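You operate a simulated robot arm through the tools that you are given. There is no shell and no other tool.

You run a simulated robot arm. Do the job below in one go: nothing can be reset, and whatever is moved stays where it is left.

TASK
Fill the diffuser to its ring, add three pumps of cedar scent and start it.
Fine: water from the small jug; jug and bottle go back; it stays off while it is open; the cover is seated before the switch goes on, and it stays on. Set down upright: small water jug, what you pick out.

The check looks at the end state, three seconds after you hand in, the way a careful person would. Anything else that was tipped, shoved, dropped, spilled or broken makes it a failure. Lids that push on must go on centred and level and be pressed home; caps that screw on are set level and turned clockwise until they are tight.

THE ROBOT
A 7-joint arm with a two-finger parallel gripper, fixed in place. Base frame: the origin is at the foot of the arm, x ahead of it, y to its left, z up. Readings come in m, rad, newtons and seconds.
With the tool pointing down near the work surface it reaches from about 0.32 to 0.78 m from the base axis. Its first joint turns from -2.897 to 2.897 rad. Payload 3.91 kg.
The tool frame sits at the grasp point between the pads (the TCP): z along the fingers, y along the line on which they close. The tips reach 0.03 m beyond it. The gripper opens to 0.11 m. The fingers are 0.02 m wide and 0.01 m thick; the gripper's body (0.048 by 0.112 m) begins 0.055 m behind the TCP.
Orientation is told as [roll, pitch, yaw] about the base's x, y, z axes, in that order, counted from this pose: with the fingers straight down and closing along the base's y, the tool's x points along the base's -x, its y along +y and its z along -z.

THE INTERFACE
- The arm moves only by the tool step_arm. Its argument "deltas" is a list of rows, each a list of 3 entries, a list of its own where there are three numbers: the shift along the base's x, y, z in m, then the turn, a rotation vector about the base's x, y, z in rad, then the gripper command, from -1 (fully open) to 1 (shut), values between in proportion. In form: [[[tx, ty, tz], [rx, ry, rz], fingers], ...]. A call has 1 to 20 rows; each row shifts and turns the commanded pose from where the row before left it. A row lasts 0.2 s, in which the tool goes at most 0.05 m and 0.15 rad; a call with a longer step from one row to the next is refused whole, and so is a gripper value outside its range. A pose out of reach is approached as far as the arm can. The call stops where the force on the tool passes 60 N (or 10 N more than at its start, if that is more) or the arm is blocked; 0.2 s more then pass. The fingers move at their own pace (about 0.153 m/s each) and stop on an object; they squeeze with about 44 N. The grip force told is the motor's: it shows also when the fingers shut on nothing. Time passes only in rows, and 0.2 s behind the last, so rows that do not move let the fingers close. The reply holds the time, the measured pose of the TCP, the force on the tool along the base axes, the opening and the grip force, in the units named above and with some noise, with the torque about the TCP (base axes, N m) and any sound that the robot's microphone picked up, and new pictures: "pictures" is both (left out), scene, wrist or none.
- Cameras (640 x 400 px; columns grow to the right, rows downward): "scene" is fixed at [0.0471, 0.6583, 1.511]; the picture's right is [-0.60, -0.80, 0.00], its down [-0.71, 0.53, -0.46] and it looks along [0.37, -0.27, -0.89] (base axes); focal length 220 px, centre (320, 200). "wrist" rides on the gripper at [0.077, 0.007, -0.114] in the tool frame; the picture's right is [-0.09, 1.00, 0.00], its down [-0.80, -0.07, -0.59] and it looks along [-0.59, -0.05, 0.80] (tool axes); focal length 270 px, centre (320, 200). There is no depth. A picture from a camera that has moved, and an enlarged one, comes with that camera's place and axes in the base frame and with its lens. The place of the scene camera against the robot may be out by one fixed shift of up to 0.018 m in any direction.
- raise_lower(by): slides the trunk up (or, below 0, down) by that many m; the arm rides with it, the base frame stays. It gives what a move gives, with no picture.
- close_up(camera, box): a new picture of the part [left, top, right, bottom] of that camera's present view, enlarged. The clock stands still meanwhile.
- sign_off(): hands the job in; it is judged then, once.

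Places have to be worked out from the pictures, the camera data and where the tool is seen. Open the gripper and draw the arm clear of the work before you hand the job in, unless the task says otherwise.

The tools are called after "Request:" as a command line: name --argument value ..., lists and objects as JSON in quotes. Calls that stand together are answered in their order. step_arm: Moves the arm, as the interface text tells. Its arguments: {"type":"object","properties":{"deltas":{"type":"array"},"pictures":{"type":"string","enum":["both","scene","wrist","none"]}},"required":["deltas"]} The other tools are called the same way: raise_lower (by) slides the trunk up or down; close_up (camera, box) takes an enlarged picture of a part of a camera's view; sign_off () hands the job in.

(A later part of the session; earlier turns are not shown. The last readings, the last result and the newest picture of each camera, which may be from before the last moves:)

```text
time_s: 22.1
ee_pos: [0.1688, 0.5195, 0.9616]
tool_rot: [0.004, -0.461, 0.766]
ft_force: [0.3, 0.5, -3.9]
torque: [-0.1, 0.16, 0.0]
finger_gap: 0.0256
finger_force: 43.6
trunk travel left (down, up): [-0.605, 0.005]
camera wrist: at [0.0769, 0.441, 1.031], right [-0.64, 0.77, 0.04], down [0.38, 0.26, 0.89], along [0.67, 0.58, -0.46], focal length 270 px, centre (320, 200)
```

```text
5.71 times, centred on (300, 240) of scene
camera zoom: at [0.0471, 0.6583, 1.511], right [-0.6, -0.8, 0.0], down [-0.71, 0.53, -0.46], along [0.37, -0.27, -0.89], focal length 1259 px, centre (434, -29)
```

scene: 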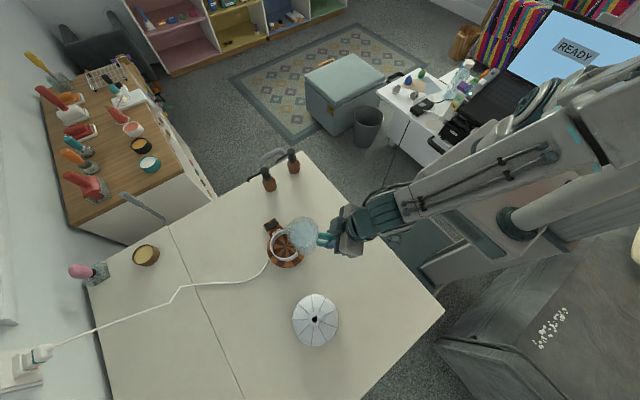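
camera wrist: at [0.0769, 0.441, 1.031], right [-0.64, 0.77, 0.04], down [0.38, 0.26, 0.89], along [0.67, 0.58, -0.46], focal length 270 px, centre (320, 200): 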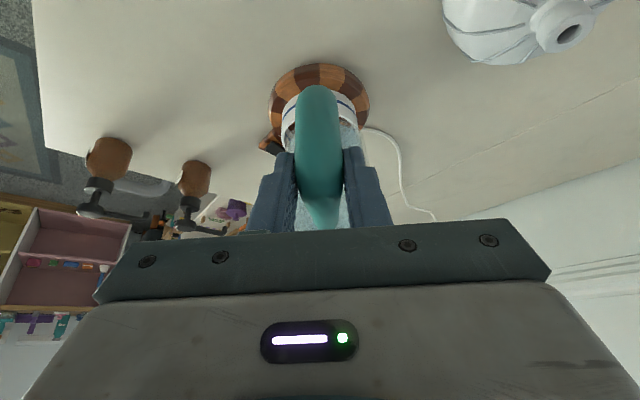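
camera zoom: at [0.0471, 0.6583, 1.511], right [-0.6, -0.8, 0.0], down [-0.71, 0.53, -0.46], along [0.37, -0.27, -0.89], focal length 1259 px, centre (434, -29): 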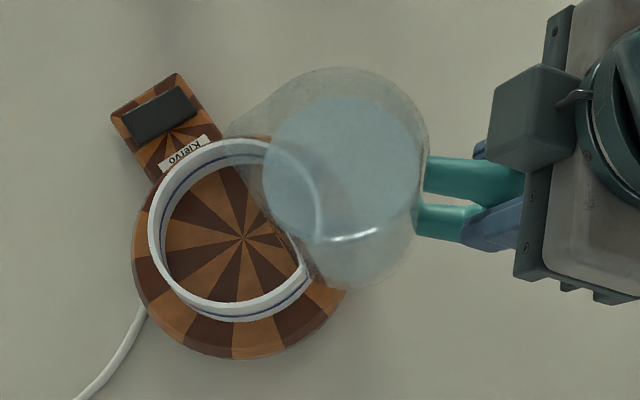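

The spout tip is at about (0.26, 0.61), right over the near half of the bowl. I lower it and tilt to about 17°, still short of pouring.

Request:
step_arm --deltas '[[[0.001, 0, -0.009], [-0.052, 0.0541, 0], 1], [[0.001, 0, -0.009], [-0.052, 0.0541, 0], 1], [[0.001, 0, -0.009], [-0.052, 0.0541, 0], 1], [[0.001, 0, -0.008], [-0.052, 0.0541, 0], 1], [[0, 0, 0], [0, 0, 0], 1]]' --pictures "scene"

Request:
close_up --camera "scene" --box '[250, 205, 350, 275]'

```text
time_s: 23.4
ee_pos: [0.1735, 0.5186, 0.9273]
tool_rot: [0.004, -0.158, 0.764]
ft_force: [-0.2, 0.5, -3.6]
torque: [-0.08, 0.11, -0.02]
finger_gap: 0.0256
finger_force: 44.0
trunk travel left (down, up): [-0.605, 0.005]
```

scene: 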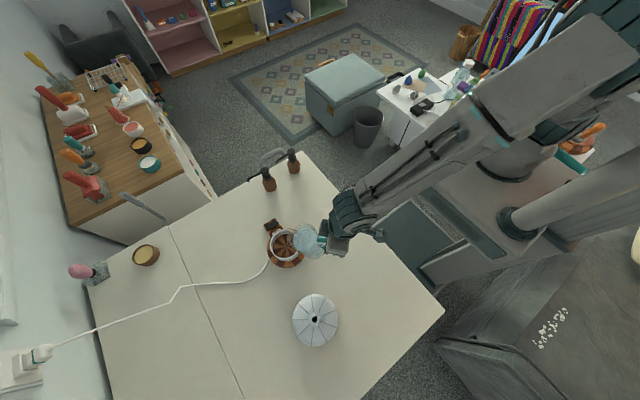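

```text
5.71 times, centred on (300, 240) of scene
camera zoom: at [0.0471, 0.6583, 1.511], right [-0.6, -0.8, 0.0], down [-0.71, 0.53, -0.46], along [0.37, -0.27, -0.89], focal length 1259 px, centre (434, -29)
```

zoom: 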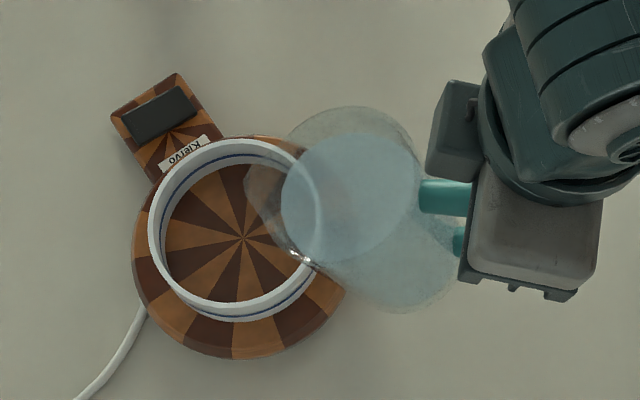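

Clear view of the bowl, spout well placed, nothing pouring yet. I tilt on in small steps about the spout.

Request:
step_arm --deltas '[[[0.0008, 0.0008, 0.0064], [-0.0347, 0.036, 0], 1], [[0.001, 0.001, 0.0063], [-0.0347, 0.036, 0], 1], [[0, 0, 0], [0, 0, 0], 1]]' --pictures "none"

Request:
close_up --camera "scene" --box '[250, 205, 350, 275]'

```text
time_s: 24.1
ee_pos: [0.1748, 0.5198, 0.9407]
tool_rot: [0.001, -0.061, 0.766]
ft_force: [0.3, 0.3, -3.9]
torque: [-0.1, 0.08, 0.0]
finger_gap: 0.0253
finger_force: 43.9
trunk travel left (down, up): [-0.605, 0.005]
```

```text
5.71 times, centred on (300, 240) of scene
camera zoom: at [0.0471, 0.6583, 1.511], right [-0.6, -0.8, 0.0], down [-0.71, 0.53, -0.46], along [0.37, -0.27, -0.89], focal length 1259 px, centre (434, -29)
```

zoom: 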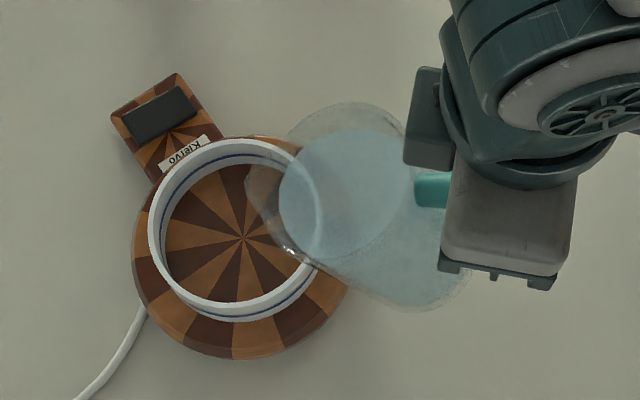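

No flow yet at 23°. I continue to about 29°.

Request:
step_arm --deltas '[[[0.0013, 0.0012, 0.0062], [-0.0347, 0.036, 0], 1], [[0.0015, 0.0014, 0.0061], [-0.0347, 0.036, 0], 1], [[0, 0, 0], [0, 0, 0], 1]]' --pictures "none"

Request:
close_up --camera "scene" --box '[250, 205, 350, 275]'

```text
time_s: 24.9
ee_pos: [0.1794, 0.5221, 0.9512]
tool_rot: [0.002, 0.041, 0.765]
ft_force: [-0.1, 0.8, -4.2]
torque: [-0.1, 0.08, 0.05]
finger_gap: 0.0254
finger_force: 44.1
trunk travel left (down, up): [-0.605, 0.005]
```

```text
5.71 times, centred on (300, 240) of scene
camera zoom: at [0.0471, 0.6583, 1.511], right [-0.6, -0.8, 0.0], down [-0.71, 0.53, -0.46], along [0.37, -0.27, -0.89], focal length 1259 px, centre (434, -29)
```

zoom: 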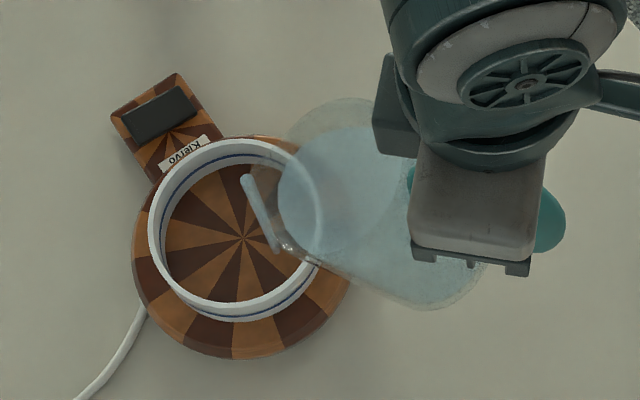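

A thin stream is falling straight into the bowl. I hold and watch the flow.

Request:
step_arm --deltas '[[[0, 0, 0], [0, 0, 0], 1], [[0, 0, 0], [0, 0, 0], 1], [[0, 0, 0], [0, 0, 0], 1]]' --pictures "none"

Request:
close_up --camera "scene" --box '[250, 205, 350, 275]'

```text
time_s: 25.8
ee_pos: [0.1789, 0.5232, 0.9521]
tool_rot: [0.001, 0.04, 0.764]
ft_force: [0.4, 0.2, -2.9]
torque: [-0.06, 0.09, -0.03]
finger_gap: 0.0254
finger_force: 44.7
trunk travel left (down, up): [-0.605, 0.005]
```

```text
5.71 times, centred on (300, 240) of scene
camera zoom: at [0.0471, 0.6583, 1.511], right [-0.6, -0.8, 0.0], down [-0.71, 0.53, -0.46], along [0.37, -0.27, -0.89], focal length 1259 px, centre (434, -29)
```

zoom: 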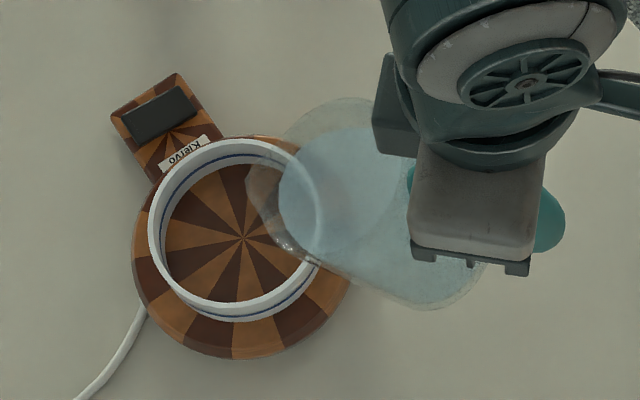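

The flow stopped at equilibrium, so it is well controlled. I tilt on in small steps and look each time.

Request:
step_arm --deltas '[[[0.0017, 0.0016, 0.006], [-0.0347, 0.036, 0], 1], [[0.0018, 0.0017, 0.0058], [-0.0347, 0.036, 0], 1], [[0, 0, 0], [0, 0, 0], 1], [[0, 0, 0], [0, 0, 0], 1], [[0, 0, 0], [0, 0, 0], 1]]' --pictures "none"

Request:
close_up --camera "scene" --box '[250, 205, 350, 275]'

```text
time_s: 26.9
ee_pos: [0.1815, 0.5268, 0.9635]
tool_rot: [0.001, 0.14, 0.765]
ft_force: [-0.3, 0.0, -3.7]
torque: [-0.08, 0.05, 0.02]
finger_gap: 0.0257
finger_force: 43.3
trunk travel left (down, up): [-0.605, 0.005]
```

```text
5.71 times, centred on (300, 240) of scene
camera zoom: at [0.0471, 0.6583, 1.511], right [-0.6, -0.8, 0.0], down [-0.71, 0.53, -0.46], along [0.37, -0.27, -0.89], focal length 1259 px, centre (434, -29)
```

zoom: 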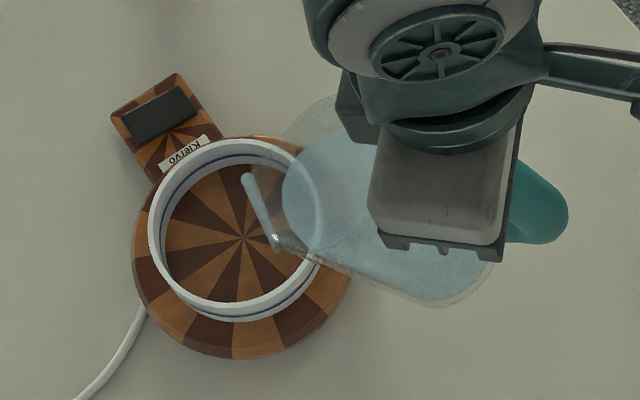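

The stream runs steadily at 34°. I wait for it and look again.

Request:
step_arm --deltas '[[[0, 0, 0], [0, 0, 0], 1], [[0, 0, 0], [0, 0, 0], 1], [[0, 0, 0], [0, 0, 0], 1], [[0, 0, 0], [0, 0, 0], 1]]' --pictures "none"

Request:
close_up --camera "scene" --box '[265, 215, 315, 265]'

```text
time_s: 27.9
ee_pos: [0.1833, 0.5266, 0.9625]
tool_rot: [0.002, 0.14, 0.765]
ft_force: [-0.1, 0.4, -3.1]
torque: [-0.06, 0.05, -0.01]
finger_gap: 0.0253
finger_force: 43.9
trunk travel left (down, up): [-0.605, 0.005]
```

```text
8.00 times, centred on (290, 240) of scene
camera zoom: at [0.0471, 0.6583, 1.511], right [-0.6, -0.8, 0.0], down [-0.71, 0.53, -0.46], along [0.37, -0.27, -0.89], focal length 1763 px, centre (560, -120)
```

zoom: 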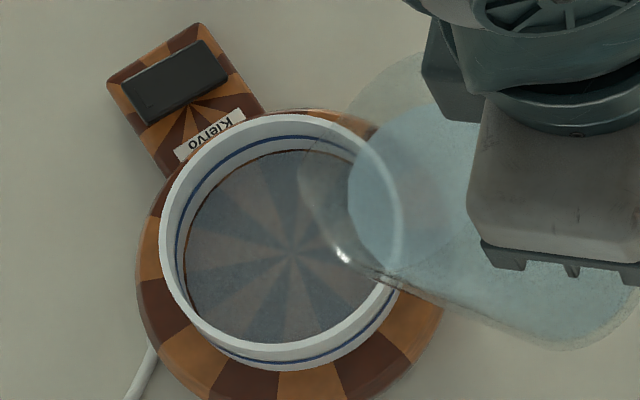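

Bluish water now covers the bowl floor, its level still below the ring. I tilt on to 40°.

Request:
step_arm --deltas '[[[0.002, 0.0019, 0.0056], [-0.0347, 0.036, 0], 1], [[0.0022, 0.0021, 0.0054], [-0.0347, 0.036, 0], 1], [[0, 0, 0], [0, 0, 0], 1], [[0, 0, 0], [0, 0, 0], 1], [[0, 0, 0], [0, 0, 0], 1], [[0, 0, 0], [0, 0, 0], 1], [[0, 0, 0], [0, 0, 0], 1]]' --pictures "none"

Request:
close_up --camera "scene" --box '[265, 215, 315, 265]'

```text
time_s: 29.6
ee_pos: [0.1861, 0.5304, 0.9734]
tool_rot: [0.002, 0.242, 0.763]
ft_force: [-0.2, -0.2, -2.7]
torque: [-0.03, 0.0, -0.01]
finger_gap: 0.0253
finger_force: 43.8
trunk travel left (down, up): [-0.605, 0.005]
```

```text
8.00 times, centred on (290, 240) of scene
camera zoom: at [0.0471, 0.6583, 1.511], right [-0.6, -0.8, 0.0], down [-0.71, 0.53, -0.46], along [0.37, -0.27, -0.89], focal length 1763 px, centre (560, -120)
```

zoom: 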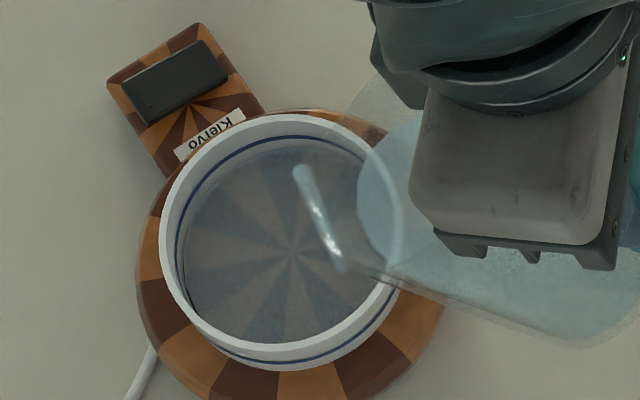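

The level is getting close to the ring while the stream still runs. I hold and check again.

Request:
step_arm --deltas '[[[0, 0, 0], [0, 0, 0], 1], [[0, 0, 0], [0, 0, 0], 1]]' --pictures "none"

Request:
close_up --camera "scene" --box '[272, 222, 312, 250]'

```text
time_s: 30.1
ee_pos: [0.185, 0.5298, 0.9741]
tool_rot: [0.004, 0.241, 0.765]
ft_force: [-0.2, -0.1, -3.7]
torque: [-0.01, 0.04, 0.03]
finger_gap: 0.0259
finger_force: 43.8
trunk travel left (down, up): [-0.605, 0.005]
```

```text
14.29 times, centred on (292, 236) of scene
camera zoom: at [0.0471, 0.6583, 1.511], right [-0.6, -0.8, 0.0], down [-0.71, 0.53, -0.46], along [0.37, -0.27, -0.89], focal length 3148 px, centre (720, -314)
```

zoom: 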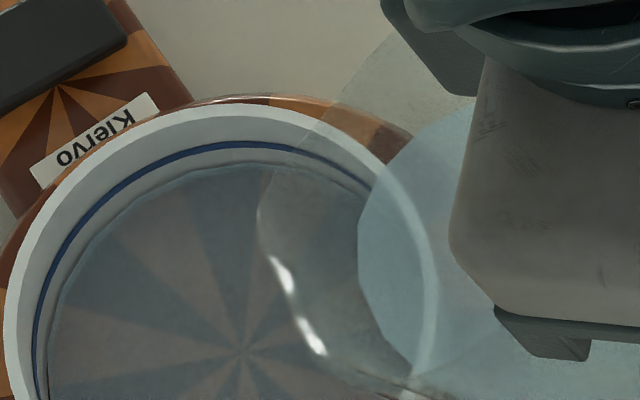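

By comparing with the empty-bowl picture, the water is only a shallow layer so far; the ring is still well above. I tilt on to 46° and hold.

Request:
step_arm --deltas '[[[0.0024, 0.0023, 0.0052], [-0.0347, 0.036, 0], 1], [[0.0025, 0.0024, 0.005], [-0.0347, 0.036, 0], 1], [[0, 0, 0], [0, 0, 0], 1], [[0, 0, 0], [0, 0, 0], 1], [[0, 0, 0], [0, 0, 0], 1], [[0, 0, 0], [0, 0, 0], 1], [[0, 0, 0], [0, 0, 0], 1]]' --pictures "none"

Request:
close_up --camera "scene" --box '[272, 222, 312, 250]'

Request:
close_up --camera "scene" --box '[250, 205, 350, 275]'

```text
time_s: 31.8
ee_pos: [0.1912, 0.5348, 0.9848]
tool_rot: [0.003, 0.339, 0.764]
ft_force: [0.3, 0.3, -2.0]
torque: [0.0, 0.02, 0.02]
finger_gap: 0.0255
finger_force: 43.9
trunk travel left (down, up): [-0.605, 0.005]
```

```text
14.29 times, centred on (292, 236) of scene
camera zoom: at [0.0471, 0.6583, 1.511], right [-0.6, -0.8, 0.0], down [-0.71, 0.53, -0.46], along [0.37, -0.27, -0.89], focal length 3148 px, centre (720, -314)
```

zoom: 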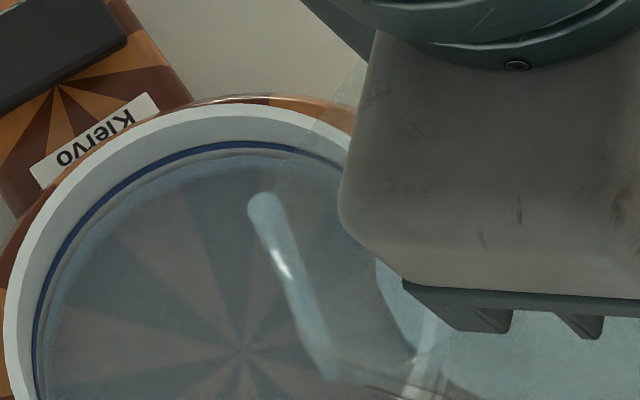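

```text
5.71 times, centred on (300, 240) of scene
camera zoom: at [0.0471, 0.6583, 1.511], right [-0.6, -0.8, 0.0], down [-0.71, 0.53, -0.46], along [0.37, -0.27, -0.89], focal length 1259 px, centre (434, -29)
```

zoom: 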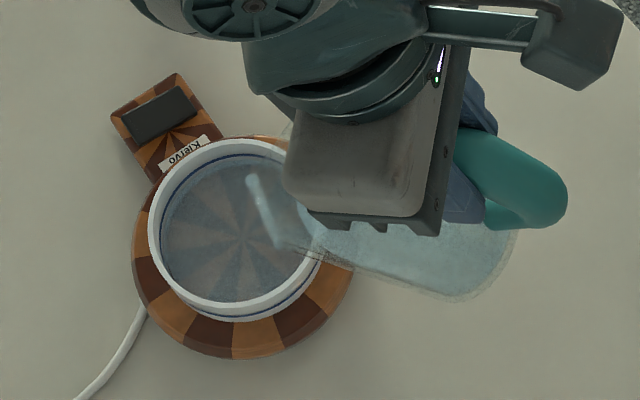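

The level has risen to just a few millimetres below the ring, and the stream is still running. I hold in short steps.

Request:
step_arm --deltas '[[[0, 0, 0], [0, 0, 0], 1]]' --pictures "none"

Request:
close_up --camera "scene" --box '[272, 222, 296, 238]'

```text
time_s: 32.1
ee_pos: [0.1909, 0.5349, 0.9838]
tool_rot: [0.002, 0.34, 0.765]
ft_force: [0.5, -0.1, -3.5]
torque: [0.03, 0.02, -0.02]
finger_gap: 0.0253
finger_force: 43.7
trunk travel left (down, up): [-0.605, 0.005]
```

```text
16.00 times, centred on (284, 230) of scene
camera zoom: at [0.0471, 0.6583, 1.511], right [-0.6, -0.8, 0.0], down [-0.71, 0.53, -0.46], along [0.37, -0.27, -0.89], focal length 3526 px, centre (896, -280)
```

zoom: 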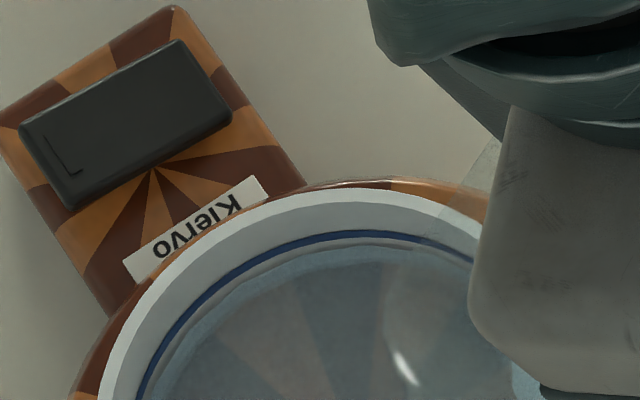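

The water line is now just under the ring. I check whether the stream still runs.

Request:
close_up --camera "scene" --box '[265, 215, 315, 265]'

Request:
close_up --camera "scene" --box '[286, 225, 300, 234]'

```text
8.00 times, centred on (290, 240) of scene
camera zoom: at [0.0471, 0.6583, 1.511], right [-0.6, -0.8, 0.0], down [-0.71, 0.53, -0.46], along [0.37, -0.27, -0.89], focal length 1763 px, centre (560, -120)
```

zoom: 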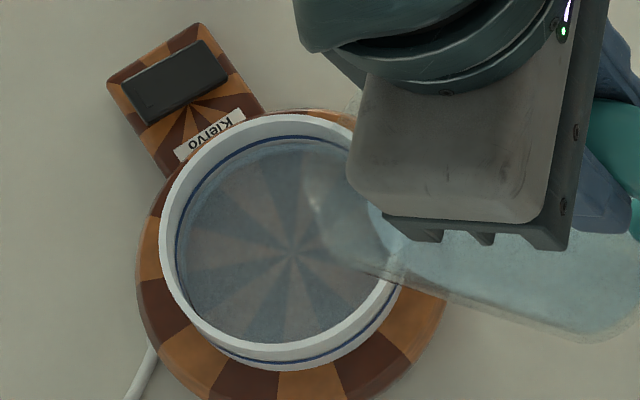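

```text
16.00 times, centred on (293, 230) of scene
camera zoom: at [0.0471, 0.6583, 1.511], right [-0.6, -0.8, 0.0], down [-0.71, 0.53, -0.46], along [0.37, -0.27, -0.89], focal length 3526 px, centre (752, -272)
```

zoom: 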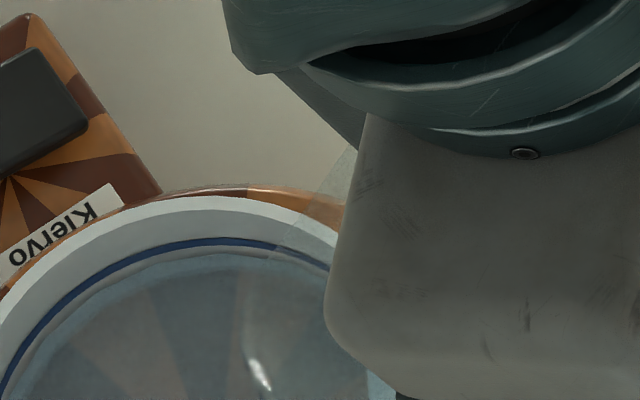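

The stream stopped with the water a few mm under the ring. I add a little more tilt.

Request:
step_arm --deltas '[[[0.0026, 0.0025, 0.0048], [-0.0347, 0.036, 0], 1], [[0, 0, 0], [0, 0, 0], 1], [[0, 0, 0], [0, 0, 0], 1], [[0, 0, 0], [0, 0, 0], 1], [[0, 0, 0], [0, 0, 0], 1]]' --pictures "none"

Request:
close_up --camera "scene" --box '[272, 222, 296, 238]'

Request:
close_up --camera "scene" --box '[265, 215, 315, 265]'

```text
time_s: 33.4
ee_pos: [0.1941, 0.5376, 0.9892]
tool_rot: [0.001, 0.39, 0.762]
ft_force: [0.4, 0.1, -2.7]
torque: [-0.01, -0.01, 0.01]
finger_gap: 0.0256
finger_force: 43.4
trunk travel left (down, up): [-0.605, 0.005]
```

```text
16.00 times, centred on (284, 230) of scene
camera zoom: at [0.0471, 0.6583, 1.511], right [-0.6, -0.8, 0.0], down [-0.71, 0.53, -0.46], along [0.37, -0.27, -0.89], focal length 3526 px, centre (896, -280)
```

zoom: 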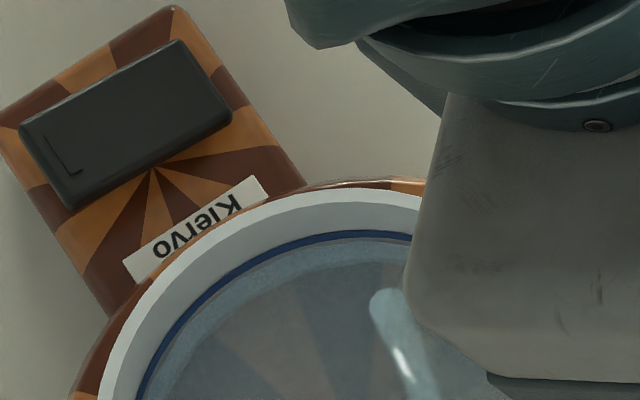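

```text
8.00 times, centred on (290, 240) of scene
camera zoom: at [0.0471, 0.6583, 1.511], right [-0.6, -0.8, 0.0], down [-0.71, 0.53, -0.46], along [0.37, -0.27, -0.89], focal length 1763 px, centre (560, -120)
```

zoom: 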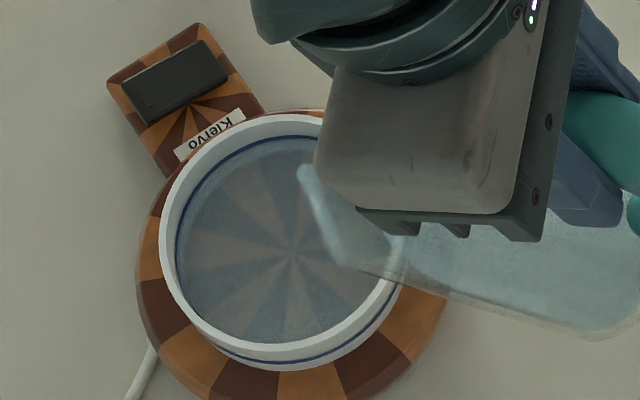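

The waterline now touches the ring's lower edge with the last of the stream still falling. I hold briefly and re-check.

Request:
step_arm --deltas '[[[0, 0, 0], [0, 0, 0], 1]]' --pictures "none"

Request:
close_up --camera "scene" --box '[272, 222, 296, 238]'

Request:
close_up --camera "scene" --box '[265, 215, 315, 265]'

```text
time_s: 33.8
ee_pos: [0.1941, 0.5371, 0.9893]
tool_rot: [-0.002, 0.388, 0.764]
ft_force: [0.5, -0.1, -2.7]
torque: [0.01, -0.02, 0.01]
finger_gap: 0.0251
finger_force: 43.8
trunk travel left (down, up): [-0.605, 0.005]
```

```text
16.00 times, centred on (284, 230) of scene
camera zoom: at [0.0471, 0.6583, 1.511], right [-0.6, -0.8, 0.0], down [-0.71, 0.53, -0.46], along [0.37, -0.27, -0.89], focal length 3526 px, centre (896, -280)
```

zoom: 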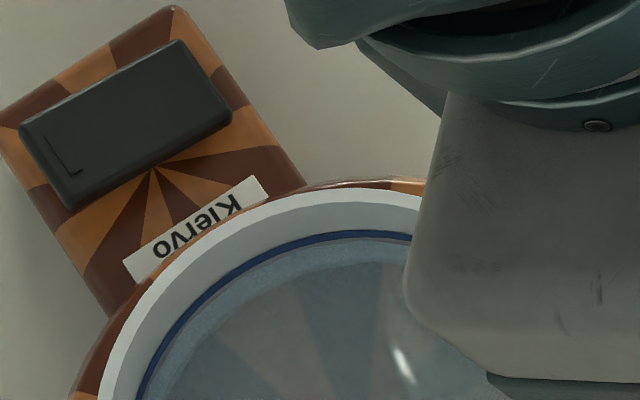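

```text
8.00 times, centred on (290, 240) of scene
camera zoom: at [0.0471, 0.6583, 1.511], right [-0.6, -0.8, 0.0], down [-0.71, 0.53, -0.46], along [0.37, -0.27, -0.89], focal length 1763 px, centre (560, -120)
```

zoom: 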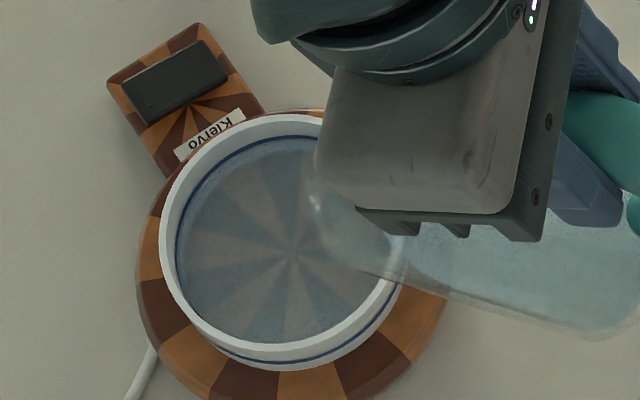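

The stream has ended. I look at the waterline against the ring more closely at the unobstructed left side.

Request:
close_up --camera "scene" --box '[274, 227, 290, 239]'

Request:
close_up --camera "scene" --box '[280, 228, 288, 234]'

```text
16.00 times, centred on (282, 233) of scene
camera zoom: at [0.0471, 0.6583, 1.511], right [-0.6, -0.8, 0.0], down [-0.71, 0.53, -0.46], along [0.37, -0.27, -0.89], focal length 3526 px, centre (928, -328)
```

zoom: 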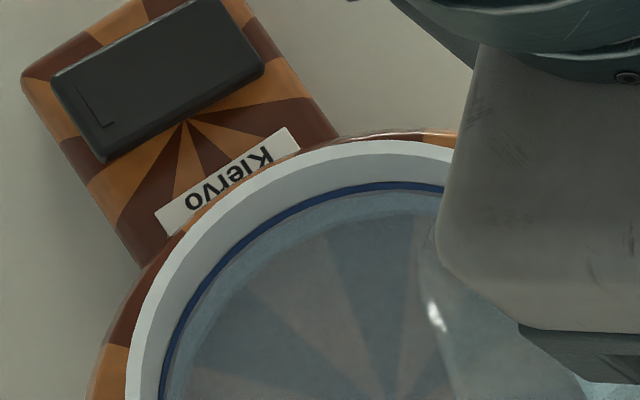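

```text
16.00 times, centred on (284, 231) of scene
camera zoom: at [0.0471, 0.6583, 1.511], right [-0.6, -0.8, 0.0], down [-0.71, 0.53, -0.46], along [0.37, -0.27, -0.89], focal length 3526 px, centre (896, -296)
```

zoom: 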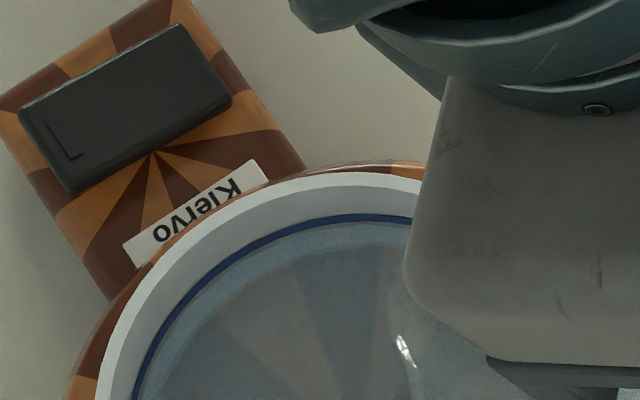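

The water sits at the ring's lower edge. A touch more tilt (about 1.5°) should bring it to mid-ring.

Request:
step_arm --deltas '[[[0.0015, 0.0015, 0.0027], [-0.0194, 0.0202, 0], 1], [[0, 0, 0], [0, 0, 0], 1], [[0, 0, 0], [0, 0, 0], 1], [[0, 0, 0], [0, 0, 0], 1], [[0, 0, 0], [0, 0, 0], 1], [[0, 0, 0], [0, 0, 0], 1]]' --pictures "none"

Request:
close_up --camera "scene" --box '[272, 222, 296, 238]'

Request:
close_up --camera "scene" --box '[265, 215, 315, 265]'

```text
time_s: 35.1
ee_pos: [0.1947, 0.5398, 0.9921]
tool_rot: [0.0, 0.42, 0.764]
ft_force: [-1.1, -0.1, -2.8]
torque: [0.02, 0.02, -0.01]
finger_gap: 0.0255
finger_force: 43.8
trunk travel left (down, up): [-0.605, 0.005]
```

```text
16.00 times, centred on (284, 230) of scene
camera zoom: at [0.0471, 0.6583, 1.511], right [-0.6, -0.8, 0.0], down [-0.71, 0.53, -0.46], along [0.37, -0.27, -0.89], focal length 3526 px, centre (896, -280)
```

zoom: 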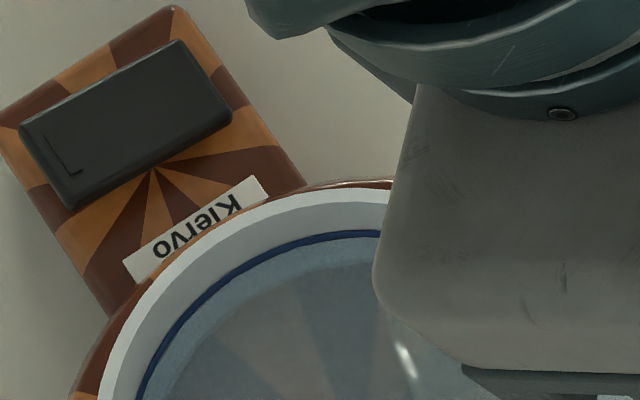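

```text
8.00 times, centred on (290, 240) of scene
camera zoom: at [0.0471, 0.6583, 1.511], right [-0.6, -0.8, 0.0], down [-0.71, 0.53, -0.46], along [0.37, -0.27, -0.89], focal length 1763 px, centre (560, -120)
```

zoom: 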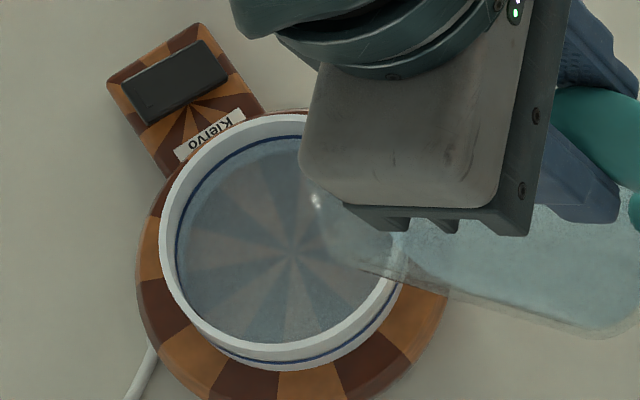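

The waterline is at the ring. I tip the jug back upright, retracing about the spout.

Request:
step_arm --deltas '[[[-0.0042, -0.004, -0.0095], [0.0679, -0.0706, 0], 1], [[-0.0042, -0.004, -0.0095], [0.0679, -0.0706, 0], 1], [[-0.0042, -0.004, -0.009], [0.0679, -0.0706, 0], 1], [[-0.0042, -0.004, -0.009], [0.0679, -0.0706, 0], 1], [[-0.001, -0.001, 0.0], [0.0679, -0.0706, 0], 1], [[-0.001, -0.001, 0.0], [0.0679, -0.0706, 0], 1], [[-0.001, -0.001, 0.0], [0.0679, -0.0706, 0], 1], [[-0.001, -0.001, 0.0], [0.0679, -0.0706, 0], 1], [[-0.001, -0.001, 0.0], [0.0679, -0.0706, 0], 1], [[0, 0, 0], [0, 0, 0], 1]]'

Request:
close_up --camera "scene" --box '[265, 215, 315, 265]'

```text
time_s: 37.4
ee_pos: [0.174, 0.5192, 0.9546]
tool_rot: [0.0, -0.464, 0.765]
ft_force: [-0.5, -0.8, -2.8]
torque: [-0.12, 0.12, 0.03]
finger_gap: 0.0255
finger_force: 43.6
trunk travel left (down, up): [-0.605, 0.005]
camera wrist: at [0.0817, 0.4404, 1.0244], right [-0.63, 0.77, 0.04], down [0.37, 0.26, 0.89], along [0.68, 0.58, -0.45], focal length 270 px, centre (320, 200)
```

scene: 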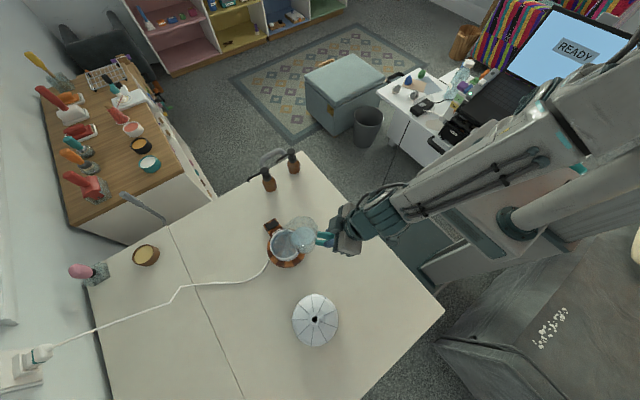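
wrist: 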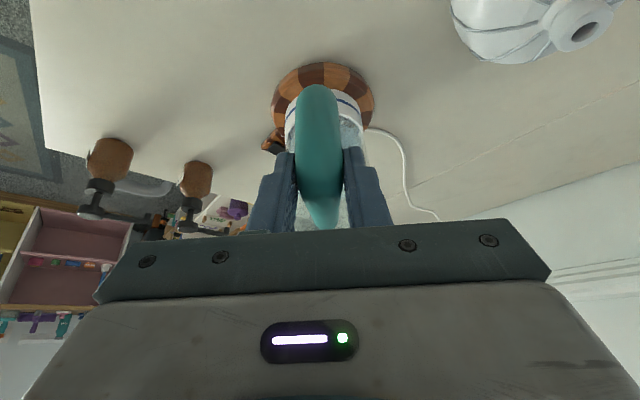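

```text
8.00 times, centred on (290, 240) of scene
camera zoom: at [0.0471, 0.6583, 1.511], right [-0.6, -0.8, 0.0], down [-0.71, 0.53, -0.46], along [0.37, -0.27, -0.89], focal length 1763 px, centre (560, -120)
```

zoom: 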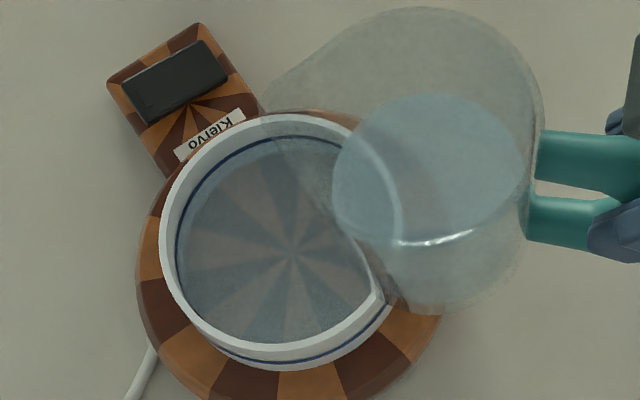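

Level and clean. I carry the jug back toward its place, turning the heading back to +y.

Request:
step_arm --deltas '[[[-0.0142, -0.0043, 0.0], [0, 0, 0.0948], 1], [[-0.0142, -0.0043, 0.0], [0, 0, 0.0948], 1], [[-0.0142, -0.0043, 0.0], [0, 0, 0.0948], 1], [[-0.0142, -0.0043, 0.0], [0, 0, 0.0948], 1], [[-0.0142, -0.0043, 0.0], [0, 0, 0.0948], 1], [[-0.0142, -0.0043, 0.0], [0, 0, 0.0948], 1], [[-0.0142, -0.0043, 0.0], [0, 0, 0.0948], 1], [[-0.0142, -0.0043, 0.0], [0, 0, 0.0948], 1], [[0, 0, 0], [0, 0, 0], 1]]'

```text
time_s: 39.4
ee_pos: [0.06, 0.4852, 0.9556]
tool_rot: [0.003, -0.463, 1.524]
ft_force: [-0.3, -0.9, -3.1]
torque: [-0.16, 0.0, 0.04]
finger_gap: 0.0253
finger_force: 44.2
trunk travel left (down, up): [-0.605, 0.005]
camera wrist: at [0.0467, 0.3653, 1.0238], right [-0.99, 0.12, 0.04], down [0.09, 0.45, 0.89], along [0.09, 0.89, -0.45], focal length 270 px, centre (320, 200)
```

scene: 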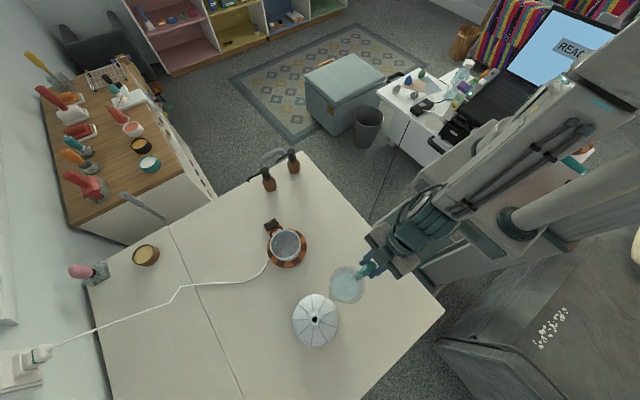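
wrist: 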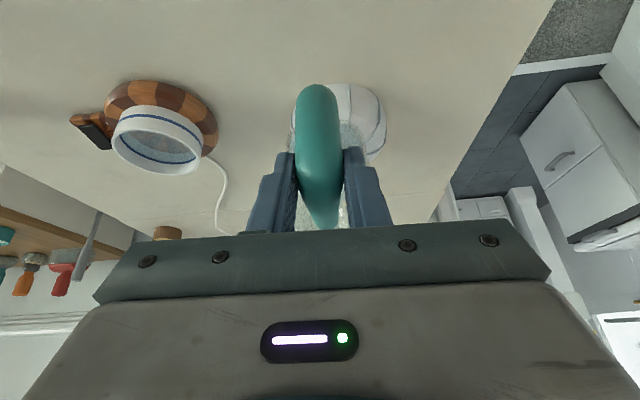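

The bowl is fully in view from both cameras now; I check the waterline against the ring.

Request:
close_up --camera "wrist" --box '[100, 90, 220, 180]'

Request:
close_up --camera "scene" --box '[265, 220, 310, 270]'

```text
4.44 times, centred on (160, 135) of wrist
camera zoom: at [0.0467, 0.3653, 1.0238], right [-0.99, 0.12, 0.04], down [0.09, 0.45, 0.89], along [0.09, 0.89, -0.45], focal length 1201 px, centre (1031, 489)
```

zoom: 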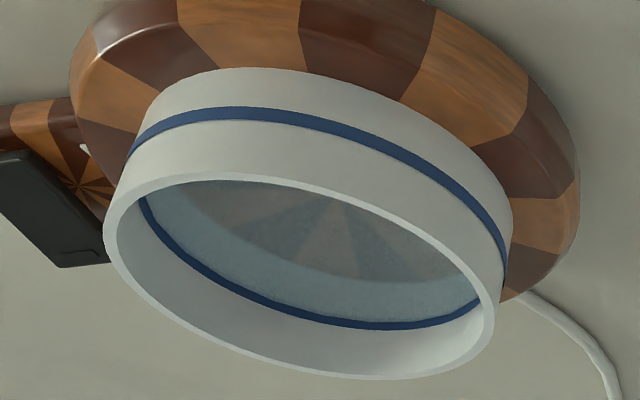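

```text
8.00 times, centred on (288, 245) of scene
camera zoom: at [0.0471, 0.6583, 1.511], right [-0.6, -0.8, 0.0], down [-0.71, 0.53, -0.46], along [0.37, -0.27, -0.89], focal length 1763 px, centre (580, -160)
```

zoom: 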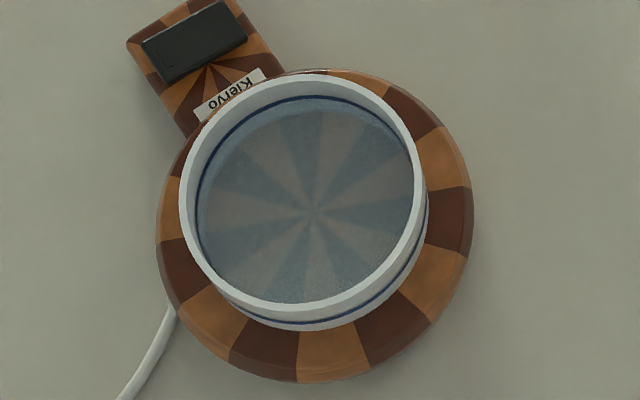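

The waterline coincides with the ring. I take the jug back down to its place, stopping just above the table.

Request:
step_arm --deltas '[[[-0.015, -0.016, -0.02], [0, 0, 0], 1], [[-0.015, -0.02, -0.02], [0, 0, 0], 1], [[-0.015, -0.02, -0.02], [0, 0, 0], 1], [[-0.015, -0.02, -0.02], [0, 0, 0], 1], [[-0.01, -0.02, -0.02], [0, 0, 0], 1], [[0, -0.003, -0.012], [0, 0, 0], 1], [[0, 0, -0.006], [0, 0, 0], 1], [[0, 0, 0], [0, 0, 0], 1]]'

Request:
close_up --camera "scene" --box '[350, 240, 470, 320]'

```text
time_s: 41.1
ee_pos: [-0.0101, 0.3849, 0.8369]
tool_rot: [0.001, -0.465, 1.526]
ft_force: [0.1, -0.3, -2.3]
torque: [-0.12, 0.0, 0.05]
finger_gap: 0.0255
finger_force: 44.4
trunk travel left (down, up): [-0.605, 0.005]
camera wrist: at [-0.0237, 0.2653, 0.9066], right [-0.99, 0.13, 0.04], down [0.09, 0.45, 0.89], along [0.09, 0.89, -0.45], focal length 270 px, centre (320, 200)
```

scene: 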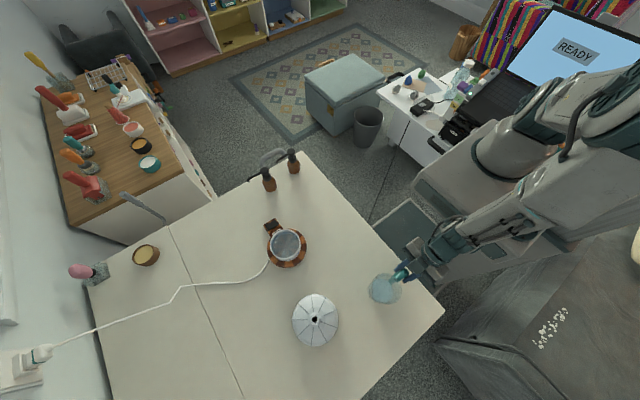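
wrist: 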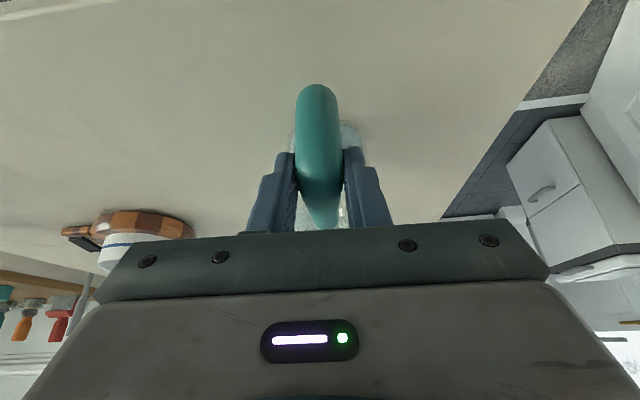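

```text
5.00 times, centred on (410, 280) of scene
camera zoom: at [0.0471, 0.6583, 1.511], right [-0.6, -0.8, 0.0], down [-0.71, 0.53, -0.46], along [0.37, -0.27, -0.89], focal length 1102 px, centre (-130, -200)
```

zoom: 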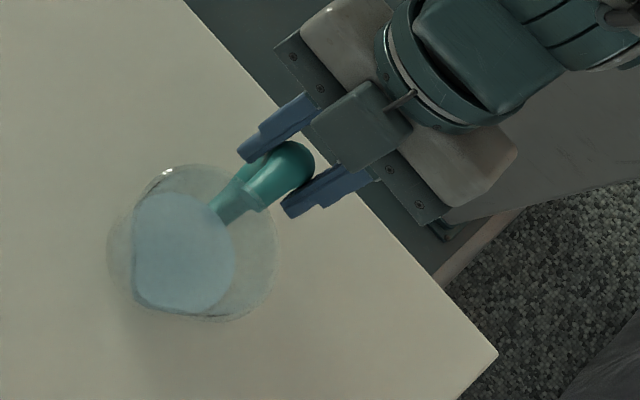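

I'm about 5–6 mm above the former resting height. I lower in fine steps until the weight comes off.

Request:
step_arm --deltas '[[[0, 0.001, -0.002], [0, 0, 0], 1], [[0, 0, -0.002], [0, 0, 0], 1], [[0, 0, -0.0015], [0, 0, 0], 1], [[0, 0, 0], [0, 0, 0], 1]]' --pictures "none"

```text
time_s: 42.1
ee_pos: [-0.0101, 0.3856, 0.8321]
tool_rot: [0.002, -0.465, 1.521]
ft_force: [-0.6, 0.3, 0.3]
torque: [0.11, -0.09, -0.02]
finger_gap: 0.0254
finger_force: 43.8
trunk travel left (down, up): [-0.605, 0.005]
```

The weight has come off the tool, so the jug stands on the table. I press a hair more and open the gripper.

Request:
step_arm --deltas '[[[0, 0, -0.0007], [0, 0, 0], 1], [[0, 0, 0], [0, 0, 0], -0.5], [[0, 0, 0], [0, 0, 0], -1], [[0, 0, 0], [0, 0, 0], -1], [[0, 0, 0], [0, 0, 0], -1]]'

Request:
close_up --camera "scene" --box '[350, 240, 470, 320]'

```text
time_s: 43.4
ee_pos: [-0.0094, 0.3853, 0.8314]
tool_rot: [0.002, -0.463, 1.52]
ft_force: [0.3, -0.4, 0.6]
torque: [0.0, 0.03, 0.01]
finger_gap: 0.1099
finger_force: 0.1
trunk travel left (down, up): [-0.605, 0.005]
camera wrist: at [-0.0232, 0.2669, 0.9003], right [-0.99, 0.13, 0.04], down [0.09, 0.45, 0.89], along [0.09, 0.89, -0.45], focal length 270 px, centre (320, 200)
```

scene: 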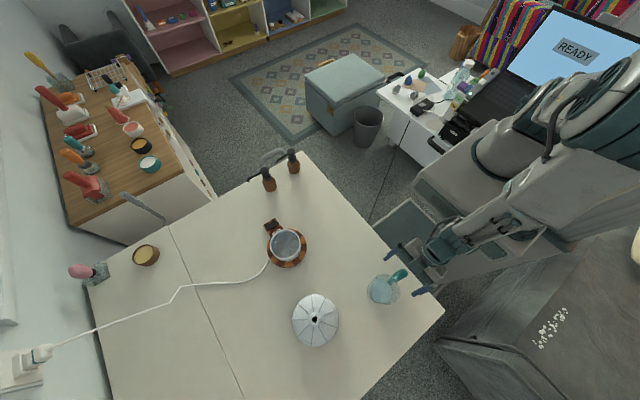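
wrist: 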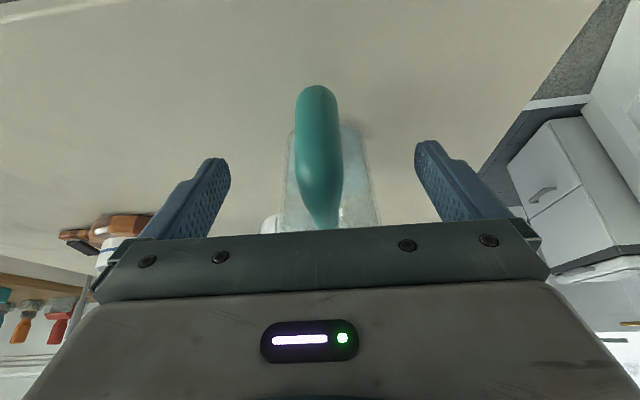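

```text
5.00 times, centred on (410, 280) of scene
camera zoom: at [0.0471, 0.6583, 1.511], right [-0.6, -0.8, 0.0], down [-0.71, 0.53, -0.46], along [0.37, -0.27, -0.89], focal length 1102 px, centre (-130, -200)
```

zoom: 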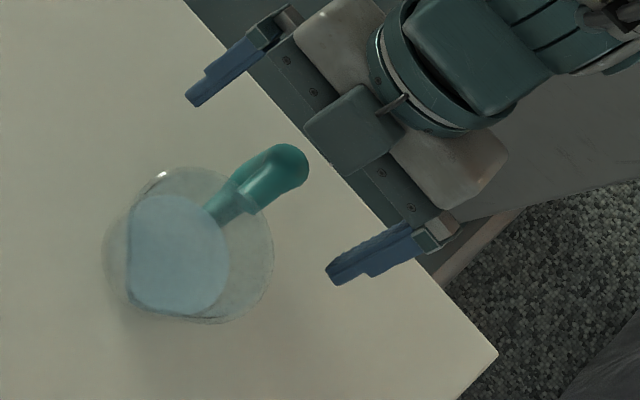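

The jug is back in its place, upright. I withdraw the gripper up and away from the handle along the approach path.

Request:
step_arm --deltas '[[[0, 0, 0.004], [-0.1, 0.0047, 0], -1], [[0, 0, 0.006], [-0.1, 0.0047, 0], -1], [[0, 0, 0.008], [-0.1, 0.0047, 0], -1], [[0, 0, 0.01], [-0.1, 0.0047, 0], -1], [[0, 0, 0.02], [-0.06, 0.003, 0], -1], [[0, 0, 0.03], [0, 0, 0], -1], [[0.0, 0, 0.03], [0, 0, 0], -1], [[0.0, 0.01, 0.03], [0, 0, 0], -1], [[0, 0, 0], [0, 0, 0], -1]]'

```text
time_s: 45.4
ee_pos: [-0.0098, 0.3968, 0.9712]
tool_rot: [0.001, -0.003, 1.521]
ft_force: [0.4, -0.1, -0.3]
torque: [-0.04, -0.02, 0.02]
finger_gap: 0.1102
finger_force: 0.0
trunk travel left (down, up): [-0.605, 0.005]
camera wrist: at [-0.0211, 0.3201, 1.0855], right [-0.99, 0.14, 0.0], down [0.11, 0.79, 0.6], along [0.08, 0.59, -0.8], focal length 270 px, centre (320, 200)
```

scene: 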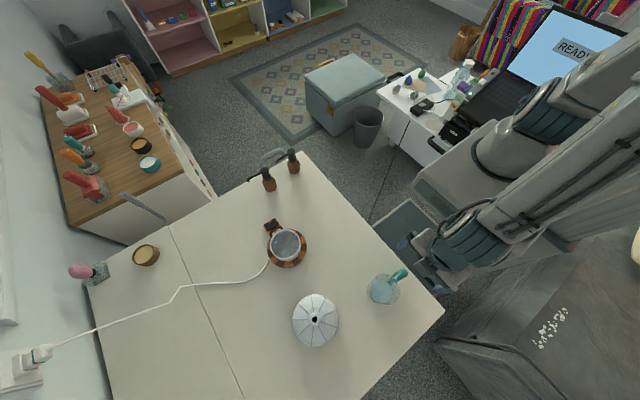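
wrist: 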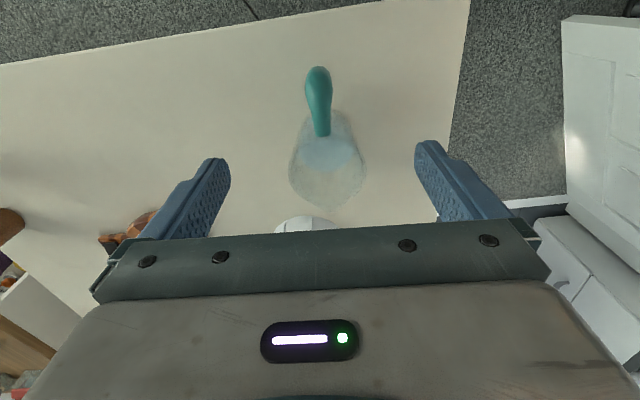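

I travel over to the bottles with the heading around 54° and a 20° forward tilt to view the cedar bottle from the side.

Request:
step_arm --deltas '[[[0.036, -0.001, 0.0], [0, 0, -0.052], -1], [[0.036, -0.001, 0.0], [0, 0, -0.052], -1], [[0.036, -0.001, 0.0], [0, 0, -0.052], -1], [[0.036, -0.001, 0.0], [0, 0, -0.052], -1], [[0.036, -0.001, 0.0], [0, 0, -0.052], -1], [[0.036, -0.001, 0.0], [0, 0, -0.052], -1], [[0.036, -0.001, 0.0], [0, 0, -0.052], -1], [[0.036, -0.001, 0.0], [0, 0, -0.052], -1], [[0.036, -0.001, 0.0], [0, 0, -0.052], -1], [[0.036, -0.001, 0.0], [0, 0, -0.052], -1], [[0.036, -0.001, 0.0], [0, 0, -0.052], -1], [[0, 0, -0.01], [0.0712, -0.0509, 0], -1], [[0, 0, -0.01], [0.0712, -0.0509, 0], -1], [[0, 0, -0.01], [0.0712, -0.0509, 0], -1], [[0, 0, 0], [0.0712, -0.0509, 0], -1], [[0, 0, 0], [0, 0, 0], -1]]'

```text
time_s: 48.8
ee_pos: [0.3858, 0.3864, 0.9386]
tool_rot: [0.004, -0.355, 0.951]
ft_force: [-0.2, -1.4, -0.6]
torque: [-0.01, -0.06, 0.01]
finger_gap: 0.11
finger_force: 0.0
trunk travel left (down, up): [-0.605, 0.005]
camera wrist: at [0.3147, 0.2991, 1.0213], right [-0.76, 0.65, 0.03], down [0.37, 0.4, 0.84], along [0.53, 0.65, -0.55], focal length 270 px, centre (320, 200)
```

scene: 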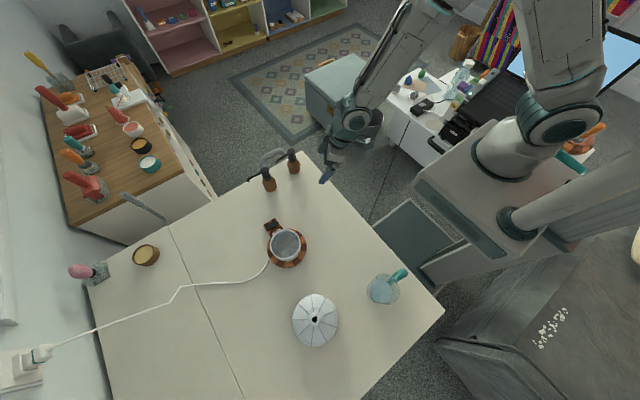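
wrist: 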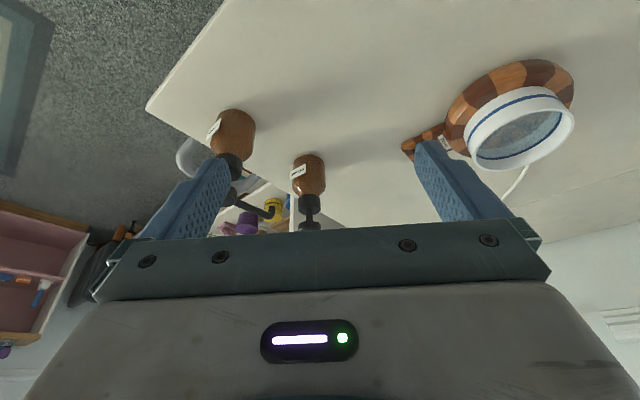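

The camera sees both bottles; I enlarge the cedar one to read the label and measure it.

Request:
close_up --camera "wrist" --box '[265, 140, 355, 232]'

Request:
close_up --camera "wrist" --box '[180, 100, 300, 220]'

Request:
close_up --camera "scene" --box '[250, 145, 310, 195]'

```text
4.35 times, centred on (310, 186) of wrist
camera zoom: at [0.3147, 0.2991, 1.0213], right [-0.76, 0.65, 0.03], down [0.37, 0.4, 0.84], along [0.53, 0.65, -0.55], focal length 1175 px, centre (364, 261)
```

zoom: 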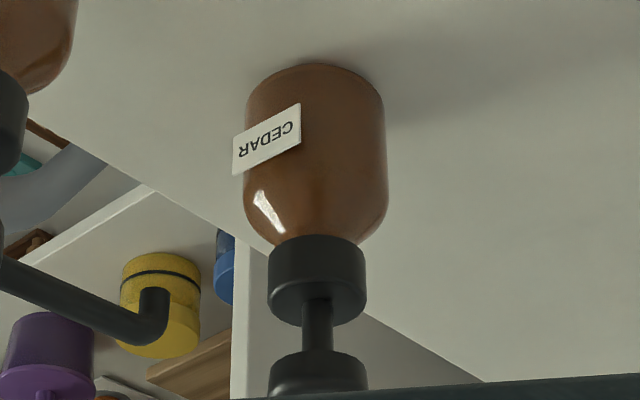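

```text
3.33 times, centred on (240, 160) of wrist
camera zoom: at [0.3147, 0.2991, 1.0213], right [-0.76, 0.65, 0.03], down [0.37, 0.4, 0.84], along [0.53, 0.65, -0.55], focal length 901 px, centre (587, 333)
```

zoom: 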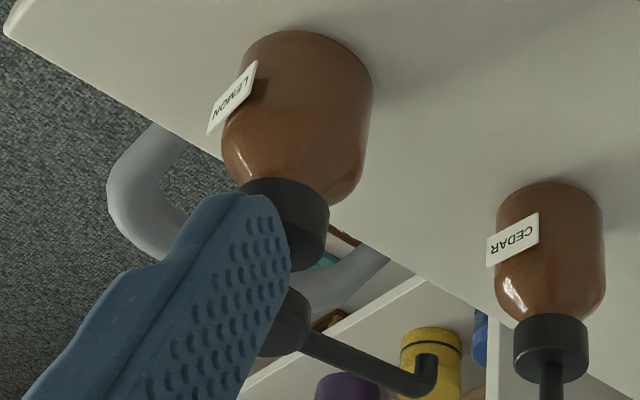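

```text
8.00 times, centred on (280, 170) of scene
camera zoom: at [0.0471, 0.6583, 1.511], right [-0.6, -0.8, 0.0], down [-0.71, 0.53, -0.46], along [0.37, -0.27, -0.89], focal length 1763 px, centre (640, 440)
```

zoom: 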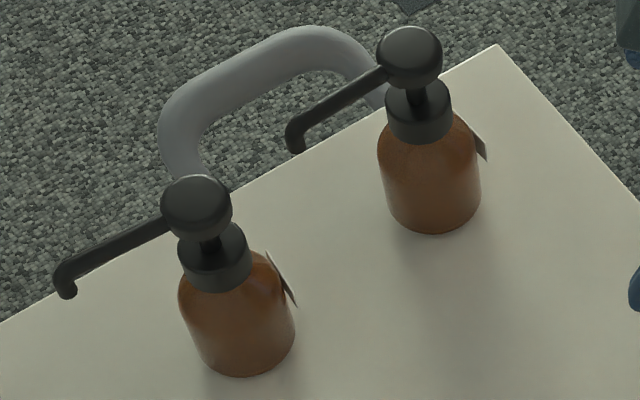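

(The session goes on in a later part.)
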